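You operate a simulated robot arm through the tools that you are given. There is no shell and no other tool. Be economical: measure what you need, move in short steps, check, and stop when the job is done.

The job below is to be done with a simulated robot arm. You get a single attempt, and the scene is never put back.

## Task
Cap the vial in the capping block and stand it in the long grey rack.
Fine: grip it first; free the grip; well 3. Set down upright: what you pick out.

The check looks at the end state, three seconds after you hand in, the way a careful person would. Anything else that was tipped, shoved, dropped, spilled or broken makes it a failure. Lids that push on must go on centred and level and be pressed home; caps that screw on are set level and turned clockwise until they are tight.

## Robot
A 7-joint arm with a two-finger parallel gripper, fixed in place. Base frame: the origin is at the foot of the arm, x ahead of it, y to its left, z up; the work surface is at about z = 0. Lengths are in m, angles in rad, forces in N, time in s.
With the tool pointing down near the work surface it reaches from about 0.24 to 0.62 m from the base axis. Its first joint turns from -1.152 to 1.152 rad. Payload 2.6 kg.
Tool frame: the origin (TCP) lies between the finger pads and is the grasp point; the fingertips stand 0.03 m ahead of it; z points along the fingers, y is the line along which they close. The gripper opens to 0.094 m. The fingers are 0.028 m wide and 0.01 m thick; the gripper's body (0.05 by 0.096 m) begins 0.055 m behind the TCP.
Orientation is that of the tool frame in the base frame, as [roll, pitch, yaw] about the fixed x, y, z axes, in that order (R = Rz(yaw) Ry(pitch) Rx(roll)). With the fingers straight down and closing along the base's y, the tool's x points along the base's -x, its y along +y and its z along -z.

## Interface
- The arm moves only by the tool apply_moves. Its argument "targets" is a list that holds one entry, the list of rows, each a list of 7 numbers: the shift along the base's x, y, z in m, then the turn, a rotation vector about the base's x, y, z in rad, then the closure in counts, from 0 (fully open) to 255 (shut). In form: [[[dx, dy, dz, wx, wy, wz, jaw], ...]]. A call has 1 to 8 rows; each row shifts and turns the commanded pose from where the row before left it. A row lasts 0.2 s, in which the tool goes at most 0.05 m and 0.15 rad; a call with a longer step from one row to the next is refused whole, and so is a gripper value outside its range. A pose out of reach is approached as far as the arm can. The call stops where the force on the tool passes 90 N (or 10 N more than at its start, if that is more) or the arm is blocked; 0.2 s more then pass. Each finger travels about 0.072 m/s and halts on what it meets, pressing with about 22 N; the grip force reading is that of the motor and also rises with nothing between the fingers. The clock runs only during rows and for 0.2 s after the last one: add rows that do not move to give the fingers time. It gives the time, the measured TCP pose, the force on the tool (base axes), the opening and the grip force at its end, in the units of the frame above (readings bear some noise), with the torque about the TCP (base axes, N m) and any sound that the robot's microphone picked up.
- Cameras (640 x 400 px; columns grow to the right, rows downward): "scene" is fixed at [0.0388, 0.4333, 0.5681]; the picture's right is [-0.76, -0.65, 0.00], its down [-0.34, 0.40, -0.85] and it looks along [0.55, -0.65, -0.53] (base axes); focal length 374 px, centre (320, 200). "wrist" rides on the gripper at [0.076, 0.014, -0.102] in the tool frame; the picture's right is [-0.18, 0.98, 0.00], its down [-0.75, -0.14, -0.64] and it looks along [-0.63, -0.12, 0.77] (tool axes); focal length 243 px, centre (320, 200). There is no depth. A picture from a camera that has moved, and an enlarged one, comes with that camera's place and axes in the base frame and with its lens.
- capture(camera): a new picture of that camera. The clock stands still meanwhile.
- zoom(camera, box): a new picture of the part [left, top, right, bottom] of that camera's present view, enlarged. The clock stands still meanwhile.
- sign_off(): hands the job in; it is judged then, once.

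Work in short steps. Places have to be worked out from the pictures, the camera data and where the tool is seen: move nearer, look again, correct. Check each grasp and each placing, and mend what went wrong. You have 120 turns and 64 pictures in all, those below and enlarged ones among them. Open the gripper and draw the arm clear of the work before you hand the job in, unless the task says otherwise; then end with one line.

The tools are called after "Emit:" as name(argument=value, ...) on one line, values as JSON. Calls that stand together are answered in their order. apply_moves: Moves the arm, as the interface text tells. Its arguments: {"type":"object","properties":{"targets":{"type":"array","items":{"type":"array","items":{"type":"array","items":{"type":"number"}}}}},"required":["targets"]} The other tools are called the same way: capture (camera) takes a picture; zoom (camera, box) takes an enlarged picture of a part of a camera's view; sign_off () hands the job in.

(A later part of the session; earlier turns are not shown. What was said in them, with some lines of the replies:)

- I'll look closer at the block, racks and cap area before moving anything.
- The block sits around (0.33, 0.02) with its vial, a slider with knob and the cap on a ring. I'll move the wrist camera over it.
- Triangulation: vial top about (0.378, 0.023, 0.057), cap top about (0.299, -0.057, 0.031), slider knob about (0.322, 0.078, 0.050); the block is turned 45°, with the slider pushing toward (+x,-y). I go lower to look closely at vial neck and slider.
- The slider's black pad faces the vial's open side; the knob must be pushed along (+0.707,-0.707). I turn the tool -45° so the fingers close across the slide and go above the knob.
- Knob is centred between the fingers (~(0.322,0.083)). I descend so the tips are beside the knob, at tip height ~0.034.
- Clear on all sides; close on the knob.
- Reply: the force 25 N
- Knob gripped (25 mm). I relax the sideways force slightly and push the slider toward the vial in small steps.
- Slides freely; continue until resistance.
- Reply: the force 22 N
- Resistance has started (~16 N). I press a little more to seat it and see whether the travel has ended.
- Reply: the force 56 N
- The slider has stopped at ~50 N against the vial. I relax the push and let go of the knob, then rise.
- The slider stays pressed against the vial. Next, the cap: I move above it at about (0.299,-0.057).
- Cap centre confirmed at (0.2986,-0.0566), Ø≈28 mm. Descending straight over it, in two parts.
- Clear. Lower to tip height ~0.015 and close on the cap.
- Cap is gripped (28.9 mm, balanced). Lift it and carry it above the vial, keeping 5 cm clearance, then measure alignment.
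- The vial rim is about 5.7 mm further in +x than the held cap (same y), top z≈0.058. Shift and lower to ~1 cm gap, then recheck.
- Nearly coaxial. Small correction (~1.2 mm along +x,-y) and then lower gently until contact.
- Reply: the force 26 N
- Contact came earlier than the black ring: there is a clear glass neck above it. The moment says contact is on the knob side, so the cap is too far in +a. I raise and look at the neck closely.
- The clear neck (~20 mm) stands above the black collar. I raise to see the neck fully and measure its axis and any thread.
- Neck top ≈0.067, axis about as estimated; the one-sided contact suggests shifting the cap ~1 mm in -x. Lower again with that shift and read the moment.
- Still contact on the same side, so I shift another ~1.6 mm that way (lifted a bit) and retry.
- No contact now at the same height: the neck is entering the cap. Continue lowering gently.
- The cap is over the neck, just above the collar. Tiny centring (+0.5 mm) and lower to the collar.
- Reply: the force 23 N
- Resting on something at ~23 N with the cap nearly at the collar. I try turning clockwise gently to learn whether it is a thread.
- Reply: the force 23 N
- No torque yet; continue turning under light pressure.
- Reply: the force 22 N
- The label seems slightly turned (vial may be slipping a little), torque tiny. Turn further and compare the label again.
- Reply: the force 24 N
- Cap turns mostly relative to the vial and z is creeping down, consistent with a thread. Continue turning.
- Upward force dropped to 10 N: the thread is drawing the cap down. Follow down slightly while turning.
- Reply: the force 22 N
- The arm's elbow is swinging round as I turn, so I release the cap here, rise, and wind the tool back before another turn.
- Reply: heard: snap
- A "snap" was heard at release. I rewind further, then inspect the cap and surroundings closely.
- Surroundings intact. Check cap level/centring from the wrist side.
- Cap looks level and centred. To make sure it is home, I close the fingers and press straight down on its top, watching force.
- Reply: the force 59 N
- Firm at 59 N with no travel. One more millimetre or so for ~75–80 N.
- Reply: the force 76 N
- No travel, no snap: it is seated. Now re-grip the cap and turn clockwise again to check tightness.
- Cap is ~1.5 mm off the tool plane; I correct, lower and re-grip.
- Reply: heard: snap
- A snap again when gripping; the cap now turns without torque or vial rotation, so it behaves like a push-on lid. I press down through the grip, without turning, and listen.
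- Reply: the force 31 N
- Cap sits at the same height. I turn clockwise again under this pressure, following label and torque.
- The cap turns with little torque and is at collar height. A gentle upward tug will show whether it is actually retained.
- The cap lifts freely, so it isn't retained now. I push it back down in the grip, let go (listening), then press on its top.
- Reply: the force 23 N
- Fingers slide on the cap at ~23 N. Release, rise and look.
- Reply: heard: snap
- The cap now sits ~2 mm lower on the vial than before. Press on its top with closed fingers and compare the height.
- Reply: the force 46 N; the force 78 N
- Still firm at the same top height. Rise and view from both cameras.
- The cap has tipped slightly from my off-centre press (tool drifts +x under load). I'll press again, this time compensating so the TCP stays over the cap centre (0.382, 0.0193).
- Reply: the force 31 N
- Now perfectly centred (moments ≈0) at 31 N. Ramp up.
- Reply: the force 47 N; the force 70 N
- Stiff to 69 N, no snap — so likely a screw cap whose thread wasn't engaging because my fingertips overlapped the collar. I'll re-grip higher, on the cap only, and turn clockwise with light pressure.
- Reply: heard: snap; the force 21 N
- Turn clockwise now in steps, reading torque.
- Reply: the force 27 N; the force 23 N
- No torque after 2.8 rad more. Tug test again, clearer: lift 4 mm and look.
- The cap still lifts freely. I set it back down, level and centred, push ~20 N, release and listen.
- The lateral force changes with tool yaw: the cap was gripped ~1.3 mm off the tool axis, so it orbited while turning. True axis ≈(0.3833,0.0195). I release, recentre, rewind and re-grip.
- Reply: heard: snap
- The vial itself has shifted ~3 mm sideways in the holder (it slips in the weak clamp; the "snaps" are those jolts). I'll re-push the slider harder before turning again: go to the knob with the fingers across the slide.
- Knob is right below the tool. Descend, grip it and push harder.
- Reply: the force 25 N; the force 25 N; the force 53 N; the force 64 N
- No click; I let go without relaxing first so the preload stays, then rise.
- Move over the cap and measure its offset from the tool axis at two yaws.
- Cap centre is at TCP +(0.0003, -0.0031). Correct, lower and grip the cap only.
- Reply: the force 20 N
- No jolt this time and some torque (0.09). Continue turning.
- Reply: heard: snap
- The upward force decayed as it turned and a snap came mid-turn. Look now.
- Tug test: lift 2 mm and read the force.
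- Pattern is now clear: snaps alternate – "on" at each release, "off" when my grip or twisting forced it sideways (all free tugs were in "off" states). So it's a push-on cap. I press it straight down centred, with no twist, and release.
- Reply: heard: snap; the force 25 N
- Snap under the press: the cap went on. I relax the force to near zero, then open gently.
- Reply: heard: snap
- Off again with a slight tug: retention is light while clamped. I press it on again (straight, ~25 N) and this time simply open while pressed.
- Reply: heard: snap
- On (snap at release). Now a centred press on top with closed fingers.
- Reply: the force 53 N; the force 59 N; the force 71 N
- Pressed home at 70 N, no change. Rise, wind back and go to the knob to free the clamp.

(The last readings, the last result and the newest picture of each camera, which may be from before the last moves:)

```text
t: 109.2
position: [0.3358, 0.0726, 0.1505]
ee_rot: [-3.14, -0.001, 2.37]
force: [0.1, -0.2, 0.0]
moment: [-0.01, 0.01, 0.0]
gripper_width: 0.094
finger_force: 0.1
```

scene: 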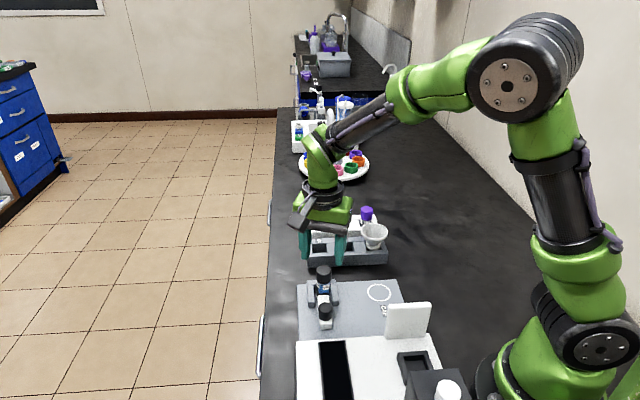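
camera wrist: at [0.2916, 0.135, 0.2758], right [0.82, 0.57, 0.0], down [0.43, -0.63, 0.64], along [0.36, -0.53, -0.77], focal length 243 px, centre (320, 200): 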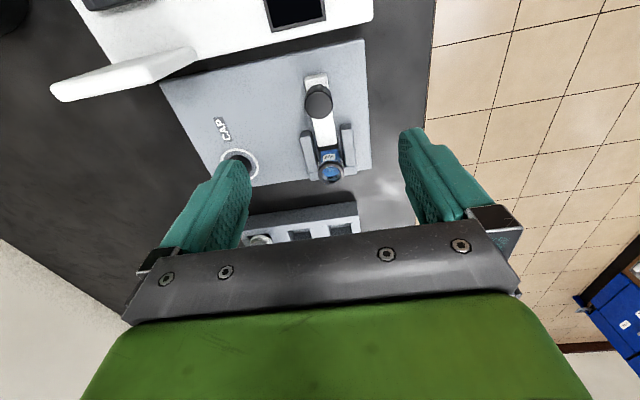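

Descend on the knob, grip it, then pull the slider back.

Emit:
apply_moves(targets=[[[0, 0, -0.04, 0, 0, -0.014, 0], [0, 0, -0.035, 0, 0, 0, 0], [0, 0, -0.013, 0, 0, 0, 0], [0, 0, 0, 0, 0, 0, 255], [0, 0, 0, 0, 0, 0, 255], [0, 0, 0, 0, 0, 0, 255], [0, 0, 0, 0, 0, 0, 255]]])

Emit:
apply_moves(targets=[[[-0.0014, 0.0014, 0, 0, 0, 0, 255], [-0.0021, 0.0021, 0, 0, 0, 0, 255], [-0.0021, 0.0021, 0, 0, 0, 0, 255], [-0.0021, 0.0021, 0, 0, 0, 0, 255], [-0.0021, 0.0021, 0, 0, 0, 0, 255]]])

```text
t: 110.8
position: [0.3343, 0.0715, 0.0638]
ee_rot: [-3.137, -0.001, 2.35]
force: [-11.5, -10.0, 7.3]
moment: [0.14, -0.1, -0.05]
gripper_width: 0.0246
finger_force: 45.4
```

```text
t: 112.0
position: [0.3255, 0.0801, 0.0618]
ee_rot: [-3.14, 0.003, 2.352]
force: [1.1, -14.3, -28.4]
moment: [0.2, -0.29, 0.12]
gripper_width: 0.0248
finger_force: 45.1
```

The slider is back at its starting place. Let go and rise, then look at the vial.

Emit:
apply_moves(targets=[[[0, 0, 0, 0, 0, 0, 150], [0, 0, 0, 0, 0, 0, 0], [0, 0, 0, 0, 0, 0, 0], [0, 0, 0, 0, 0, 0, 0], [0, 0, 0.03, 0, 0, 0, 0], [0, 0, 0.04, 0, 0, 0, 0], [0, 0, 0, 0, 0, 0, 0]]])

Emit:
apply_moves(targets=[[[0.02, -0.02, 0.003, 0, 0, 0, 0], [0.02, -0.02, 0, 0, 0, 0, 0], [0.018, -0.0185, 0, 0, 0, 0, 110], [0, 0, 0, 0, 0, 0, 110], [0, 0, 0, 0, 0, 0, 110]]])

Emit:
zoom(camera="wrist", box=[280, 80, 360, 160])

```text
t: 113.6
position: [0.3246, 0.0823, 0.1315]
ee_rot: [-3.141, 0.0, 2.352]
force: [0.1, 1.0, -0.7]
moment: [0.02, -0.01, 0.02]
gripper_width: 0.0938
finger_force: 0.0
```

```text
t: 114.8
position: [0.3833, 0.024, 0.1352]
ee_rot: [-3.141, -0.001, 2.352]
force: [-0.5, -0.5, -0.3]
moment: [-0.01, 0.06, -0.02]
gripper_width: 0.0534
finger_force: 0.0
```

```text
5.00 times, centred on (320, 120) of wrist
camera zoom: at [0.3387, 0.0886, 0.2371], right [0.83, 0.56, 0.0], down [0.43, -0.63, 0.64], along [0.36, -0.53, -0.77], focal length 1213 px, centre (320, 600)
```

zoom: 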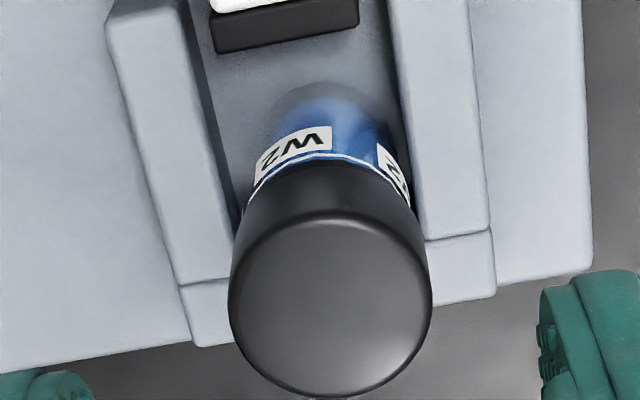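

Clamp free, cap still squarely on. I turn the tool so the fingers close along the slide direction (clear of the funnel later), centre on the cap and lower.

Emit:
apply_moves(targets=[[[0.0028, -0.0008, 0, 0, 0, -0.1425, 110], [0, 0, 0, 0, 0, -0.1425, 110], [0, 0, 0, 0, 0, -0.1425, 110], [0, 0, 0, 0, 0, -0.1425, 110], [0, 0, 0, 0, 0, -0.1425, 110], [0, 0, 0, 0, 0, -0.1425, 110], [0, 0, 0, 0, 0, -0.1425, 110], [0, 0, 0, 0, 0, -0.1425, 110]]])

Emit:
apply_moves(targets=[[[0, 0, 0, 0, 0, -0.1425, 110], [0, 0, 0, 0, 0, -0.1425, 110], [0, 0, 0, 0, 0, -0.1425, 110], [0, 0, 0, 0, 0, 0, 110]]])

Emit:
zoom(camera="wrist", box=[280, 80, 360, 160])

```text
t: 116.6
position: [0.3866, 0.0221, 0.1355]
ee_rot: [-3.14, 0.002, 1.209]
force: [-0.6, -0.2, 0.1]
moment: [-0.02, 0.05, 0.02]
gripper_width: 0.0533
finger_force: 0.1
```

```text
t: 117.6
position: [0.3864, 0.0214, 0.1362]
ee_rot: [-3.141, 0.001, 0.784]
force: [0.5, 0.5, 0.3]
moment: [0.02, -0.01, -0.01]
gripper_width: 0.0534
finger_force: 0.1
```

```text
5.00 times, centred on (320, 120) of wrist
camera zoom: at [0.4489, 0.0665, 0.2376], right [0.56, -0.83, 0.0], down [-0.63, -0.43, 0.64], along [-0.53, -0.36, -0.77], focal length 1213 px, centre (320, 600)
```

zoom: 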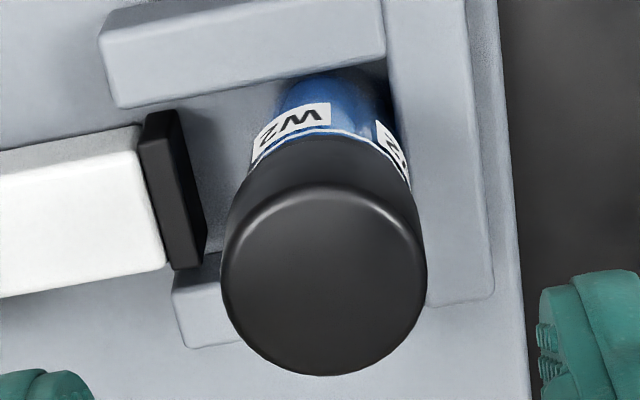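

Well centred. Lower and grip the capped vial.

Emit:
apply_moves(targets=[[[0.001, 0, -0.02, 0, 0, 0, 110], [0, 0, -0.02, 0, 0, 0, 110], [0, 0, -0.006, 0, 0, 0, 110], [0, 0, 0, 0, 0, 0, 110], [0, 0, 0, 0, 0, 0, 140], [0, 0, 0, 0, 0, 0, 170], [0, 0, 0, 0, 0, 0, 255], [0, 0, 0, 0, 0, 0, 255]]])

```text
t: 119.4
position: [0.3863, 0.0221, 0.0907]
ee_rot: [3.141, 0.0, 0.785]
force: [-0.3, -0.5, -1.6]
moment: [0.01, 0.02, 0.01]
gripper_width: 0.0279
finger_force: 22.5
```

No snap, balanced grip. Lift slowly and check the vial comes along.

Emit:
apply_moves(targets=[[[0, 0, 0.002, 0, 0, 0, 255], [0, 0, 0.003, 0, 0, 0, 255], [0, 0, 0.004, 0, 0, 0, 255], [0, 0, 0, 0, 0, 0, 255]]])

Emit:
zoom(camera="scene", box=[294, 230, 354, 310])

```text
t: 120.4
position: [0.3875, 0.021, 0.0981]
ee_rot: [-3.142, 0.0, 0.786]
force: [-0.1, 0.4, 0.0]
moment: [0.01, -0.01, -0.01]
gripper_width: 0.0279
finger_force: 22.4
heard: snap
```

```text
5.00 times, centred on (324, 270) of scene
camera zoom: at [0.0388, 0.4333, 0.5681], right [-0.76, -0.65, 0.0], down [-0.34, 0.4, -0.85], along [0.55, -0.65, -0.53], focal length 1870 px, centre (300, -150)
```

zoom: 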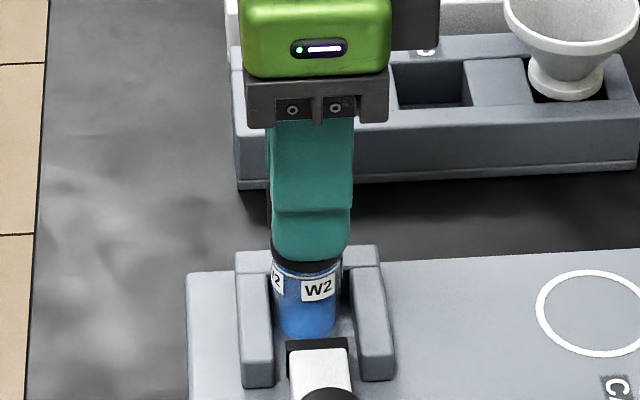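

The cap slipped off the neck again (vial stayed down). So the snap is only the thread start/detent; the cap must be screwed with the tool following down — earlier, turning from the "on" state made the cap pull down until it popped because I held z fixed. First I set it back on.

Emit:
apply_moves(targets=[[[0, 0, -0.003, 0, 0, 0, 255], [0, 0, -0.003, 0, 0, 0, 255], [0, 0, -0.003, 0, 0, 0, 255], [0, 0, -0.001, 0, 0, 0, 255], [0, 0, -0.001, 0, 0, 0, 255], [0, 0, 0, 0, 0, 0, 255]]])

```text
t: 121.8
position: [0.3888, 0.0225, 0.0887]
ee_rot: [3.138, -0.003, 0.787]
force: [-2.2, 1.9, 30.0]
moment: [0.19, -0.02, 0.02]
gripper_width: 0.0279
finger_force: 21.6
heard: snap
```

On, at 30 N. The down force itself holds the vial, so I try turning clockwise right away while following down.

Emit:
apply_moves(targets=[[[0, 0, -0.0001, 0, 0, -0.12, 255], [0, 0, -0.0001, 0, 0, -0.12, 255], [0, 0, -0.0001, 0, 0, -0.12, 255]]])

Emit:
apply_moves(targets=[[[0, 0, -0.0001, 0, 0, -0.12, 255], [0, 0, -0.0001, 0, 0, -0.12, 255], [0, 0, -0.0001, 0, 0, -0.12, 255]]])

Emit:
apply_moves(targets=[[[0, 0, -0.0001, 0, 0, -0.12, 255], [0, 0, -0.0001, 0, 0, -0.12, 255], [0, 0, -0.0001, 0, 0, -0.12, 255]]])

```text
t: 122.6
position: [0.3866, 0.0221, 0.0884]
ee_rot: [-3.14, -0.001, 0.424]
force: [-0.4, 3.8, 26.8]
moment: [0.2, -0.1, 0.09]
gripper_width: 0.0282
finger_force: 22.1
```

```text
t: 123.4
position: [0.3889, 0.0231, 0.0869]
ee_rot: [-3.142, -0.002, 0.065]
force: [-1.1, 3.5, 27.5]
moment: [0.18, -0.01, 0.05]
gripper_width: 0.0281
finger_force: 22.1
```

```text
t: 124.2
position: [0.3879, 0.0215, 0.0865]
ee_rot: [-3.141, -0.001, -0.296]
force: [1.6, 2.6, 26.5]
moment: [0.1, -0.12, 0.09]
gripper_width: 0.0283
finger_force: 22.7
```

Torque ~0.09 and z sinking. Continue a bit, then release and rewind.

Emit:
apply_moves(targets=[[[0, 0, -0.0001, 0, 0, -0.12, 255], [0, 0, -0.0001, 0, 0, -0.12, 255], [0, 0, -0.0001, 0, 0, -0.12, 255], [0, 0, 0, 0, 0, 0, 255]]])

Emit:
zoom(camera="scene", box=[308, 255, 340, 295])

```text
t: 125.2
position: [0.387, 0.022, 0.087]
ee_rot: [-3.14, 0.0, -0.657]
force: [0.9, 1.4, 24.5]
moment: [0.08, -0.06, -0.01]
gripper_width: 0.0285
finger_force: 22.0
```

```text
10.00 times, centred on (324, 275) of scene
camera zoom: at [0.0387, 0.4333, 0.5681], right [-0.76, -0.65, 0.0], down [-0.34, 0.4, -0.85], along [0.55, -0.65, -0.53], focal length 3741 px, centre (280, -550)
```

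zoom: 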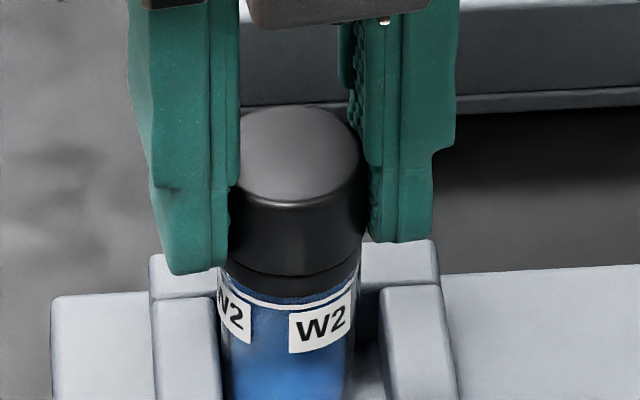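

The vial did not rotate; the cap turned 1.44 rad on it. Ease off the force and tug slightly to see whether it now holds.

Emit:
apply_moves(targets=[[[0, 0, 0.001, 0, 0, 0, 255], [0, 0, 0.001, 0, 0, 0, 255], [0, 0, 0, 0, 0, 0, 255]]])

Emit:
apply_moves(targets=[[[0, 0, 0.001, 0, 0, 0, 255], [0, 0, 0, 0, 0, 0, 255]]])

```text
t: 126.0
position: [0.3852, 0.0219, 0.0879]
ee_rot: [3.137, 0.003, -0.653]
force: [-0.3, -0.3, -0.4]
moment: [0.01, 0.01, -0.01]
gripper_width: 0.0282
finger_force: 22.3
heard: snap
```

```text
t: 126.6
position: [0.3875, 0.0228, 0.088]
ee_rot: [-3.142, 0.0, -0.654]
force: [-0.3, -0.3, -1.0]
moment: [0.04, -0.02, -0.02]
gripper_width: 0.0279
finger_force: 21.7
```

Another snap on unloading. I'll press in fine steps to see the force curve at which it snaps.

Emit:
apply_moves(targets=[[[0, 0, -0.0012, 0, 0, 0, 255]]])

Emit:
apply_moves(targets=[[[0, 0, -0.0006, 0, 0, 0, 255]]])

Emit:
apply_moves(targets=[[[0, 0, -0.0006, 0, 0, 0, 255]]])

Emit:
apply_moves(targets=[[[0, 0, -0.0006, 0, 0, 0, 255]]])

Emit:
apply_moves(targets=[[[0, 0, -0.0006, 0, 0, 0, 255]]])

Emit:
apply_moves(targets=[[[0, 0, -0.0006, 0, 0, 0, 255]]])

```text
t: 127.0
position: [0.3874, 0.0221, 0.088]
ee_rot: [3.14, 0.001, -0.654]
force: [-0.4, 0.0, 0.1]
moment: [-0.03, 0.02, 0.02]
gripper_width: 0.0282
finger_force: 21.9
```

```text
t: 127.4
position: [0.3877, 0.0221, 0.087]
ee_rot: [-3.14, 0.0, -0.654]
force: [0.0, 0.8, 0.3]
moment: [0.03, 0.0, 0.01]
gripper_width: 0.028
finger_force: 21.6
```

```text
t: 127.8
position: [0.3876, 0.023, 0.0874]
ee_rot: [-3.14, -0.001, -0.655]
force: [-0.1, -0.1, -0.5]
moment: [0.02, -0.02, 0.03]
gripper_width: 0.028
finger_force: 21.7
```

```text
t: 128.2
position: [0.3875, 0.0216, 0.087]
ee_rot: [3.141, 0.0, -0.655]
force: [-1.1, 0.3, 2.8]
moment: [0.02, 0.02, 0.04]
gripper_width: 0.0283
finger_force: 22.9
```

```text
t: 128.6
position: [0.3883, 0.0221, 0.0863]
ee_rot: [3.141, 0.002, -0.655]
force: [-2.3, -0.4, 7.4]
moment: [0.0, 0.14, -0.01]
gripper_width: 0.0282
finger_force: 22.0
```

```text
t: 129.0
position: [0.3881, 0.022, 0.0865]
ee_rot: [-3.141, 0.0, -0.655]
force: [-2.0, -0.3, 13.6]
moment: [-0.02, 0.09, 0.0]
gripper_width: 0.0283
finger_force: 22.4
```

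Emit:
apply_moves(targets=[[[0, 0, -0.0006, 0, 0, 0, 255]]])

Emit:
apply_moves(targets=[[[0, 0, -0.0006, 0, 0, 0, 255]]])

Emit:
apply_moves(targets=[[[0, 0, -0.0006, 0, 0, 0, 255]]])

Emit:
apply_moves(targets=[[[0, 0, -0.0006, 0, 0, 0, 255]]])

```text
t: 129.4
position: [0.3888, 0.0212, 0.0852]
ee_rot: [-3.14, -0.002, -0.655]
force: [-2.3, 0.6, 20.4]
moment: [-0.04, 0.09, 0.05]
gripper_width: 0.0281
finger_force: 21.8
```

```text
t: 129.8
position: [0.3876, 0.0221, 0.0843]
ee_rot: [-3.139, -0.003, -0.654]
force: [-2.0, -0.9, 27.3]
moment: [-0.08, 0.1, -0.01]
gripper_width: 0.0283
finger_force: 21.5
```

```text
t: 130.2
position: [0.3898, 0.0229, 0.0845]
ee_rot: [-3.14, -0.002, -0.654]
force: [-1.0, -2.5, 30.5]
moment: [-0.08, 0.06, -0.03]
gripper_width: 0.0282
finger_force: 22.3
```

```text
t: 130.6
position: [0.3878, 0.0217, 0.083]
ee_rot: [-3.14, 0.0, -0.654]
force: [0.9, -1.4, 30.2]
moment: [-0.07, -0.03, 0.03]
gripper_width: 0.0278
finger_force: 21.7
```

The grip saturates by slipping at 30 N. The cap is at the collar; only the hold is weak. I'll release (it snaps on), turn the open fingers back to the slide direction, and take a deeper grip that holds cap and collar together.

Emit:
apply_moves(targets=[[[0, 0, 0, 0, 0, 0, 180], [0, 0, 0, 0, 0, 0, 110], [0, 0, 0, 0, 0, 0, 110], [0, 0, 0.005, 0, 0, 0, 110]]])

Emit:
apply_moves(targets=[[[0, 0, 0, 0, 0, 0.144, 110], [0, 0, 0, 0, 0, 0.144, 110], [0, 0, 0, 0, 0, 0.144, 110], [0, 0, 0, 0, 0, 0.144, 110], [0, 0, 0, 0, 0, 0.144, 110]]])

Emit:
apply_moves(targets=[[[0, 0, 0, 0, 0, 0.144, 110], [0, 0, 0, 0, 0, 0.144, 110], [0, 0, 0, 0, 0, 0.144, 110], [0, 0, 0, 0, 0, 0.144, 110], [0, 0, 0, 0, 0, 0.144, 110], [0, 0, 0, 0, 0, 0, 110]]])

```text
t: 131.6
position: [0.3871, 0.0219, 0.0867]
ee_rot: [3.142, 0.0, -0.654]
force: [-0.2, -0.4, 0.0]
moment: [-0.02, 0.0, 0.04]
gripper_width: 0.0536
finger_force: 0.0
heard: snap
```

```text
t: 132.8
position: [0.3863, 0.0216, 0.0857]
ee_rot: [-3.14, 0.0, 0.068]
force: [0.0, 0.4, 0.6]
moment: [0.02, 0.01, 0.02]
gripper_width: 0.0535
finger_force: 0.0
```

```text
t: 134.2
position: [0.3876, 0.0222, 0.0881]
ee_rot: [-3.142, 0.001, 0.788]
force: [0.4, -0.5, 0.4]
moment: [-0.01, -0.01, -0.01]
gripper_width: 0.0531
finger_force: 0.1
```

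Lower to TCP 0.077 (tips just below the collar) and close gently.

Emit:
apply_moves(targets=[[[0, 0, -0.005, 0, 0, 0, 110], [0, 0, -0.0045, 0, 0, 0, 110], [0, 0, 0, 0, 0, 0, 110], [0, 0, 0, 0, 0, 0, 150], [0, 0, 0, 0, 0, 0, 170], [0, 0, 0, 0, 0, 0, 255], [0, 0, 0, 0, 0, 0, 255]]])

Emit:
apply_moves(targets=[[[0, 0, 0.002, 0, 0, 0, 255], [0, 0, 0.002, 0, 0, 0, 255], [0, 0, 0.004, 0, 0, 0, 255], [0, 0, 0, 0, 0, 0, 255]]])

```text
t: 135.8
position: [0.3869, 0.0216, 0.0774]
ee_rot: [3.141, 0.0, 0.785]
force: [-0.1, 0.8, 0.1]
moment: [0.02, -0.03, 0.02]
gripper_width: 0.0287
finger_force: 22.0
```

```text
t: 136.8
position: [0.3862, 0.0224, 0.0869]
ee_rot: [3.141, 0.0, 0.785]
force: [-0.5, 0.5, 0.2]
moment: [-0.02, -0.01, -0.02]
gripper_width: 0.0289
finger_force: 21.9
```

Lifted 8 mm without a snap. Check whether the vial came along.

Emit:
zoom(camera="scene", box=[294, 230, 354, 310])

```text
5.00 times, centred on (324, 270) of scene
camera zoom: at [0.0388, 0.4333, 0.5681], right [-0.76, -0.65, 0.0], down [-0.34, 0.4, -0.85], along [0.55, -0.65, -0.53], focal length 1870 px, centre (300, -150)
```

zoom: 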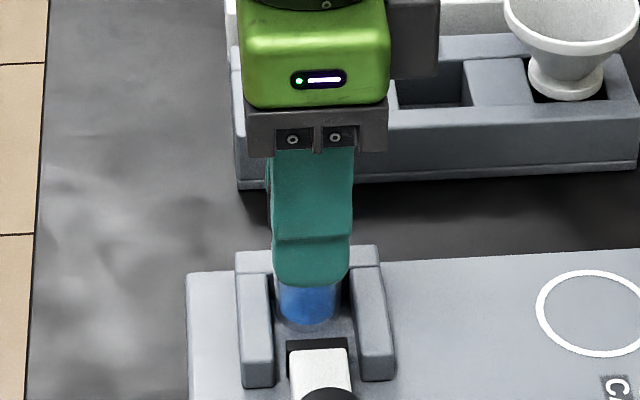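

The vial's base is clear of the plate: it is up, capped and upright. Raise to carrying height and move over well 3 (triangulated at about (0.4213,-0.1104), rack top z≈0.032).

Emit:
apply_moves(targets=[[[0, 0, 0.02, 0, 0, 0, 255], [0, 0, 0.03, 0, 0, 0, 255], [0, 0, 0.015, 0, 0, 0, 255], [0, 0, 0, 0, 0, 0, 255]]])

Emit:
apply_moves(targets=[[[0.006, -0.022, 0, 0, 0, 0, 255], [0.006, -0.022, 0, 0, 0, 0, 255], [0.006, -0.022, 0, 0, 0, 0, 255], [0.006, -0.022, 0, 0, 0, 0, 255], [0.006, -0.022, 0, 0, 0, 0, 255], [0.0055, -0.022, 0, 0, 0, 0, 255], [0, 0, 0, 0, 0, 0, 255], [0, 0, 0, 0, 0, 0, 255]]])

```text
t: 137.8
position: [0.3871, 0.022, 0.1512]
ee_rot: [3.141, -0.001, 0.787]
force: [0.3, -0.3, 1.1]
moment: [-0.01, -0.02, 0.0]
gripper_width: 0.0288
finger_force: 21.9
```

```text
t: 139.6
position: [0.4216, -0.1104, 0.1519]
ee_rot: [3.141, 0.0, 0.786]
force: [-0.1, -0.4, -0.5]
moment: [0.01, -0.01, -0.01]
gripper_width: 0.0288
finger_force: 21.6
```

Lower so the base is ~1 cm above the rack, then look.

Emit:
apply_moves(targets=[[[0.0005, 0, -0.02, 0, 0, 0, 255], [0, 0, -0.02, 0, 0, 0, 255], [0, 0, 0, 0, 0, 0, 255]]])

Emit:
zoom(camera="scene", box=[306, 205, 386, 270])

```text
t: 140.4
position: [0.4222, -0.1084, 0.1119]
ee_rot: [-3.141, 0.001, 0.785]
force: [-0.6, -0.4, -0.5]
moment: [0.05, 0.02, -0.01]
gripper_width: 0.029
finger_force: 21.8
```

```text
6.15 times, centred on (346, 238) of scene
camera zoom: at [0.0388, 0.4333, 0.5681], right [-0.76, -0.65, 0.0], down [-0.34, 0.4, -0.85], along [0.55, -0.65, -0.53], focal length 2302 px, centre (160, -31)
```

zoom: 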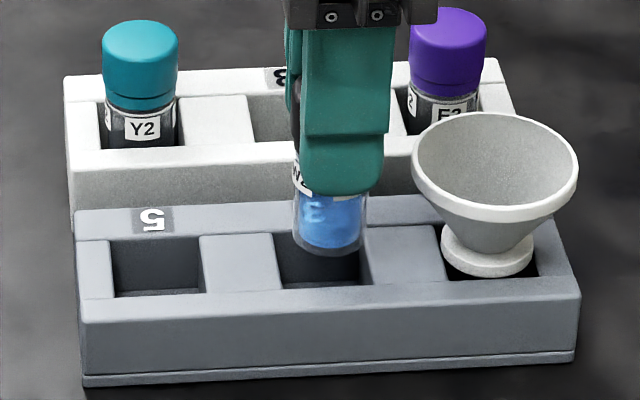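

Base is ~3 mm to the right (−b) and slightly near of the well centre; I correct by (+0.0036,+0.0005) and lower gently watching force.

Emit:
apply_moves(targets=[[[0.0036, 0.0005, 0, 0, 0, 0, 255], [0, 0, -0.006, 0, 0, 0, 255], [0, 0, -0.006, 0, 0, 0, 255], [0, 0, -0.003, 0, 0, 0, 255], [0, 0, 0, 0, 0, 0, 255]]])

Emit:
apply_moves(targets=[[[0, 0, -0.003, 0, 0, 0, 255], [0, 0, -0.003, 0, 0, 0, 255], [0, 0, -0.003, 0, 0, 0, 255], [0, 0, 0, 0, 0, 0, 255]]])

```text
t: 141.6
position: [0.4256, -0.1085, 0.0954]
ee_rot: [-3.141, 0.002, 0.784]
force: [0.6, 0.2, 0.0]
moment: [-0.02, 0.01, 0.01]
gripper_width: 0.0289
finger_force: 22.3
```

```text
t: 142.6
position: [0.4276, -0.1091, 0.0882]
ee_rot: [-3.14, 0.001, 0.786]
force: [0.3, 0.2, -0.8]
moment: [0.0, 0.02, 0.0]
gripper_width: 0.0288
finger_force: 21.7
```

It is inside the well with no contact. Continue to the floor.

Emit:
apply_moves(targets=[[[0, 0, -0.003, 0, 0, 0, 255], [0, 0, -0.003, 0, 0, 0, 255], [0, 0, -0.003, 0, 0, 0, 255], [0, 0, 0, 0, 0, 0, 255]]])

Emit:
apply_moves(targets=[[[0, 0, -0.002, 0, 0, 0, 255], [0, 0, -0.0015, 0, 0, 0, 255], [0, 0, 0, 0, 0, 0, 255]]])

```text
t: 143.6
position: [0.4264, -0.109, 0.0785]
ee_rot: [-3.141, 0.0, 0.785]
force: [0.5, -0.5, -0.9]
moment: [-0.03, -0.01, 0.01]
gripper_width: 0.0285
finger_force: 22.2
```

```text
t: 144.4
position: [0.4284, -0.1094, 0.0744]
ee_rot: [3.14, 0.0, 0.785]
force: [-0.4, 0.1, -0.4]
moment: [-0.01, -0.03, 0.01]
gripper_width: 0.029
finger_force: 21.9
```

Emit:
apply_moves(targets=[[[0, 0, -0.0015, 0, 0, 0, 255], [0, 0, -0.0015, 0, 0, 0, 255], [0, 0, 0, 0, 0, 0, 255]]])

```text
t: 145.2
position: [0.4278, -0.1096, 0.0738]
ee_rot: [3.14, -0.002, 0.787]
force: [-1.7, 0.6, 13.0]
moment: [0.05, 0.1, 0.01]
gripper_width: 0.0286
finger_force: 21.9
```

Standing on the well floor (13 N). Open just enough, then rise straight up.

Emit:
apply_moves(targets=[[[0, 0, 0.0012, 0, 0, 0, 255], [0, 0, 0, 0, 0, 0, 155], [0, 0, 0, 0, 0, 0, 155], [0, 0, 0, 0, 0, 0, 155]]])

Emit:
apply_moves(targets=[[[0, 0, 0.01, 0, 0, 0, 155], [0, 0, 0.02, 0, 0, 0, 155], [0, 0, 0.02, 0, 0, 0, 155], [0, 0, 0, 0, 0, 0, 255], [0, 0, 0, 0, 0, 0, 255]]])

```text
t: 146.2
position: [0.4281, -0.1089, 0.0726]
ee_rot: [-3.14, -0.001, 0.785]
force: [-0.7, -0.2, 0.5]
moment: [0.01, 0.01, -0.02]
gripper_width: 0.0372
finger_force: 0.1
```

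```text
t: 147.4
position: [0.4263, -0.1096, 0.1215]
ee_rot: [-3.141, -0.003, 0.786]
force: [-0.3, -0.2, 0.6]
moment: [-0.03, 0.03, 0.01]
gripper_width: 0.0
finger_force: 22.4
```

Now a final centred press on the cap (shifted ~2 mm to the vial's axis) to be sure it is home.

Emit:
apply_moves(targets=[[[-0.0014, -0.0014, -0.01, 0, 0, 0, 255], [0, 0, -0.006, 0, 0, 0, 255], [0, 0, -0.002, 0, 0, 0, 255], [0, 0, 0, 0, 0, 0, 255]]])

Emit:
apply_moves(targets=[[[0, 0, -0.001, 0, 0, 0, 255], [0, 0, -0.001, 0, 0, 0, 255], [0, 0, -0.001, 0, 0, 0, 255], [0, 0, 0, 0, 0, 0, 255]]])

```text
t: 148.4
position: [0.4253, -0.1104, 0.1045]
ee_rot: [3.141, 0.0, 0.785]
force: [-0.1, 0.8, -0.5]
moment: [0.0, 0.01, -0.02]
gripper_width: 0.0001
finger_force: 22.1
```

```text
t: 149.4
position: [0.4262, -0.1115, 0.1011]
ee_rot: [-3.14, 0.0, 0.786]
force: [-1.4, 0.9, 3.1]
moment: [0.03, 0.04, 0.01]
gripper_width: 0.0002
finger_force: 22.0
```

Emit:
apply_moves(targets=[[[0, 0, -0.001, 0, 0, 0, 255], [0, 0, -0.001, 0, 0, 0, 255], [0, 0, 0, 0, 0, 0, 255]]])

Emit:
apply_moves(targets=[[[-0.0005, 0, -0.001, 0, 0, 0, 255], [-0.0005, 0, -0.001, 0, 0, 0, 255], [0, 0, 0, 0, 0, 0, 255]]])

```text
t: 150.2
position: [0.4272, -0.1107, 0.1003]
ee_rot: [3.137, -0.002, 0.785]
force: [-2.3, 0.6, 24.4]
moment: [0.07, 0.06, 0.01]
gripper_width: 0.0
finger_force: 21.9
```

```text
t: 151.0
position: [0.4261, -0.1109, 0.1017]
ee_rot: [3.134, -0.006, 0.786]
force: [-2.2, 1.5, 42.9]
moment: [0.03, 0.1, -0.04]
gripper_width: 0.0
finger_force: 21.9
```

Well centred (tiny moments). A little more.

Emit:
apply_moves(targets=[[[-0.0005, 0, -0.001, 0, 0, 0, 255], [-0.0005, 0, -0.001, 0, 0, 0, 255], [0, 0, -0.0005, 0, 0, 0, 255], [0, 0, 0, 0, 0, 0, 255]]])

```text
t: 152.0
position: [0.4269, -0.1111, 0.0999]
ee_rot: [3.129, -0.011, 0.788]
force: [-4.4, 1.2, 58.9]
moment: [0.03, 0.2, 0.01]
gripper_width: 0.0001
finger_force: 21.9
```

Solid at 59 N. Rise straight up, open, and draw clear; then use the last picture.

Emit:
apply_moves(targets=[[[0, 0, 0.01, 0, 0, 0, 255], [0, 0, 0.04, 0, 0, 0, 255], [0, 0, 0.045, 0, 0, 0, 255], [0, 0, 0.045, 0, 0, 0, 0], [0, 0, 0.045, 0, 0, 0, 0], [0, 0, 0.03, 0, 0, 0, 0], [0, 0, 0, 0, 0, 0, 0]]])

Emit:
zoom(camera="scene", box=[306, 205, 386, 270])

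```text
t: 153.6
position: [0.4231, -0.1093, 0.3106]
ee_rot: [-3.141, 0.001, 0.786]
force: [-0.4, -0.4, 0.4]
moment: [0.0, 0.0, 0.02]
gripper_width: 0.094
finger_force: 0.0
```

```text
refused: no pictures are left
```

The cap top height (~0.071) matches a seated vial with its cap at the collar. The gripper is open and clear, so I hand in.

Emit:
sign_off()

```text
The job is handed in.
```

I handed in with W2 standing in well 3 of the long grey rack, its cap pressed down to the collar at about 59 N, the clamp freed and the gripper open and clear. The cap may not be firmly held: it lifted off easily in my earlier pull tests and never tightened when turned clockwise. I had no pictures left to check the final state and judged it from force and height readings.
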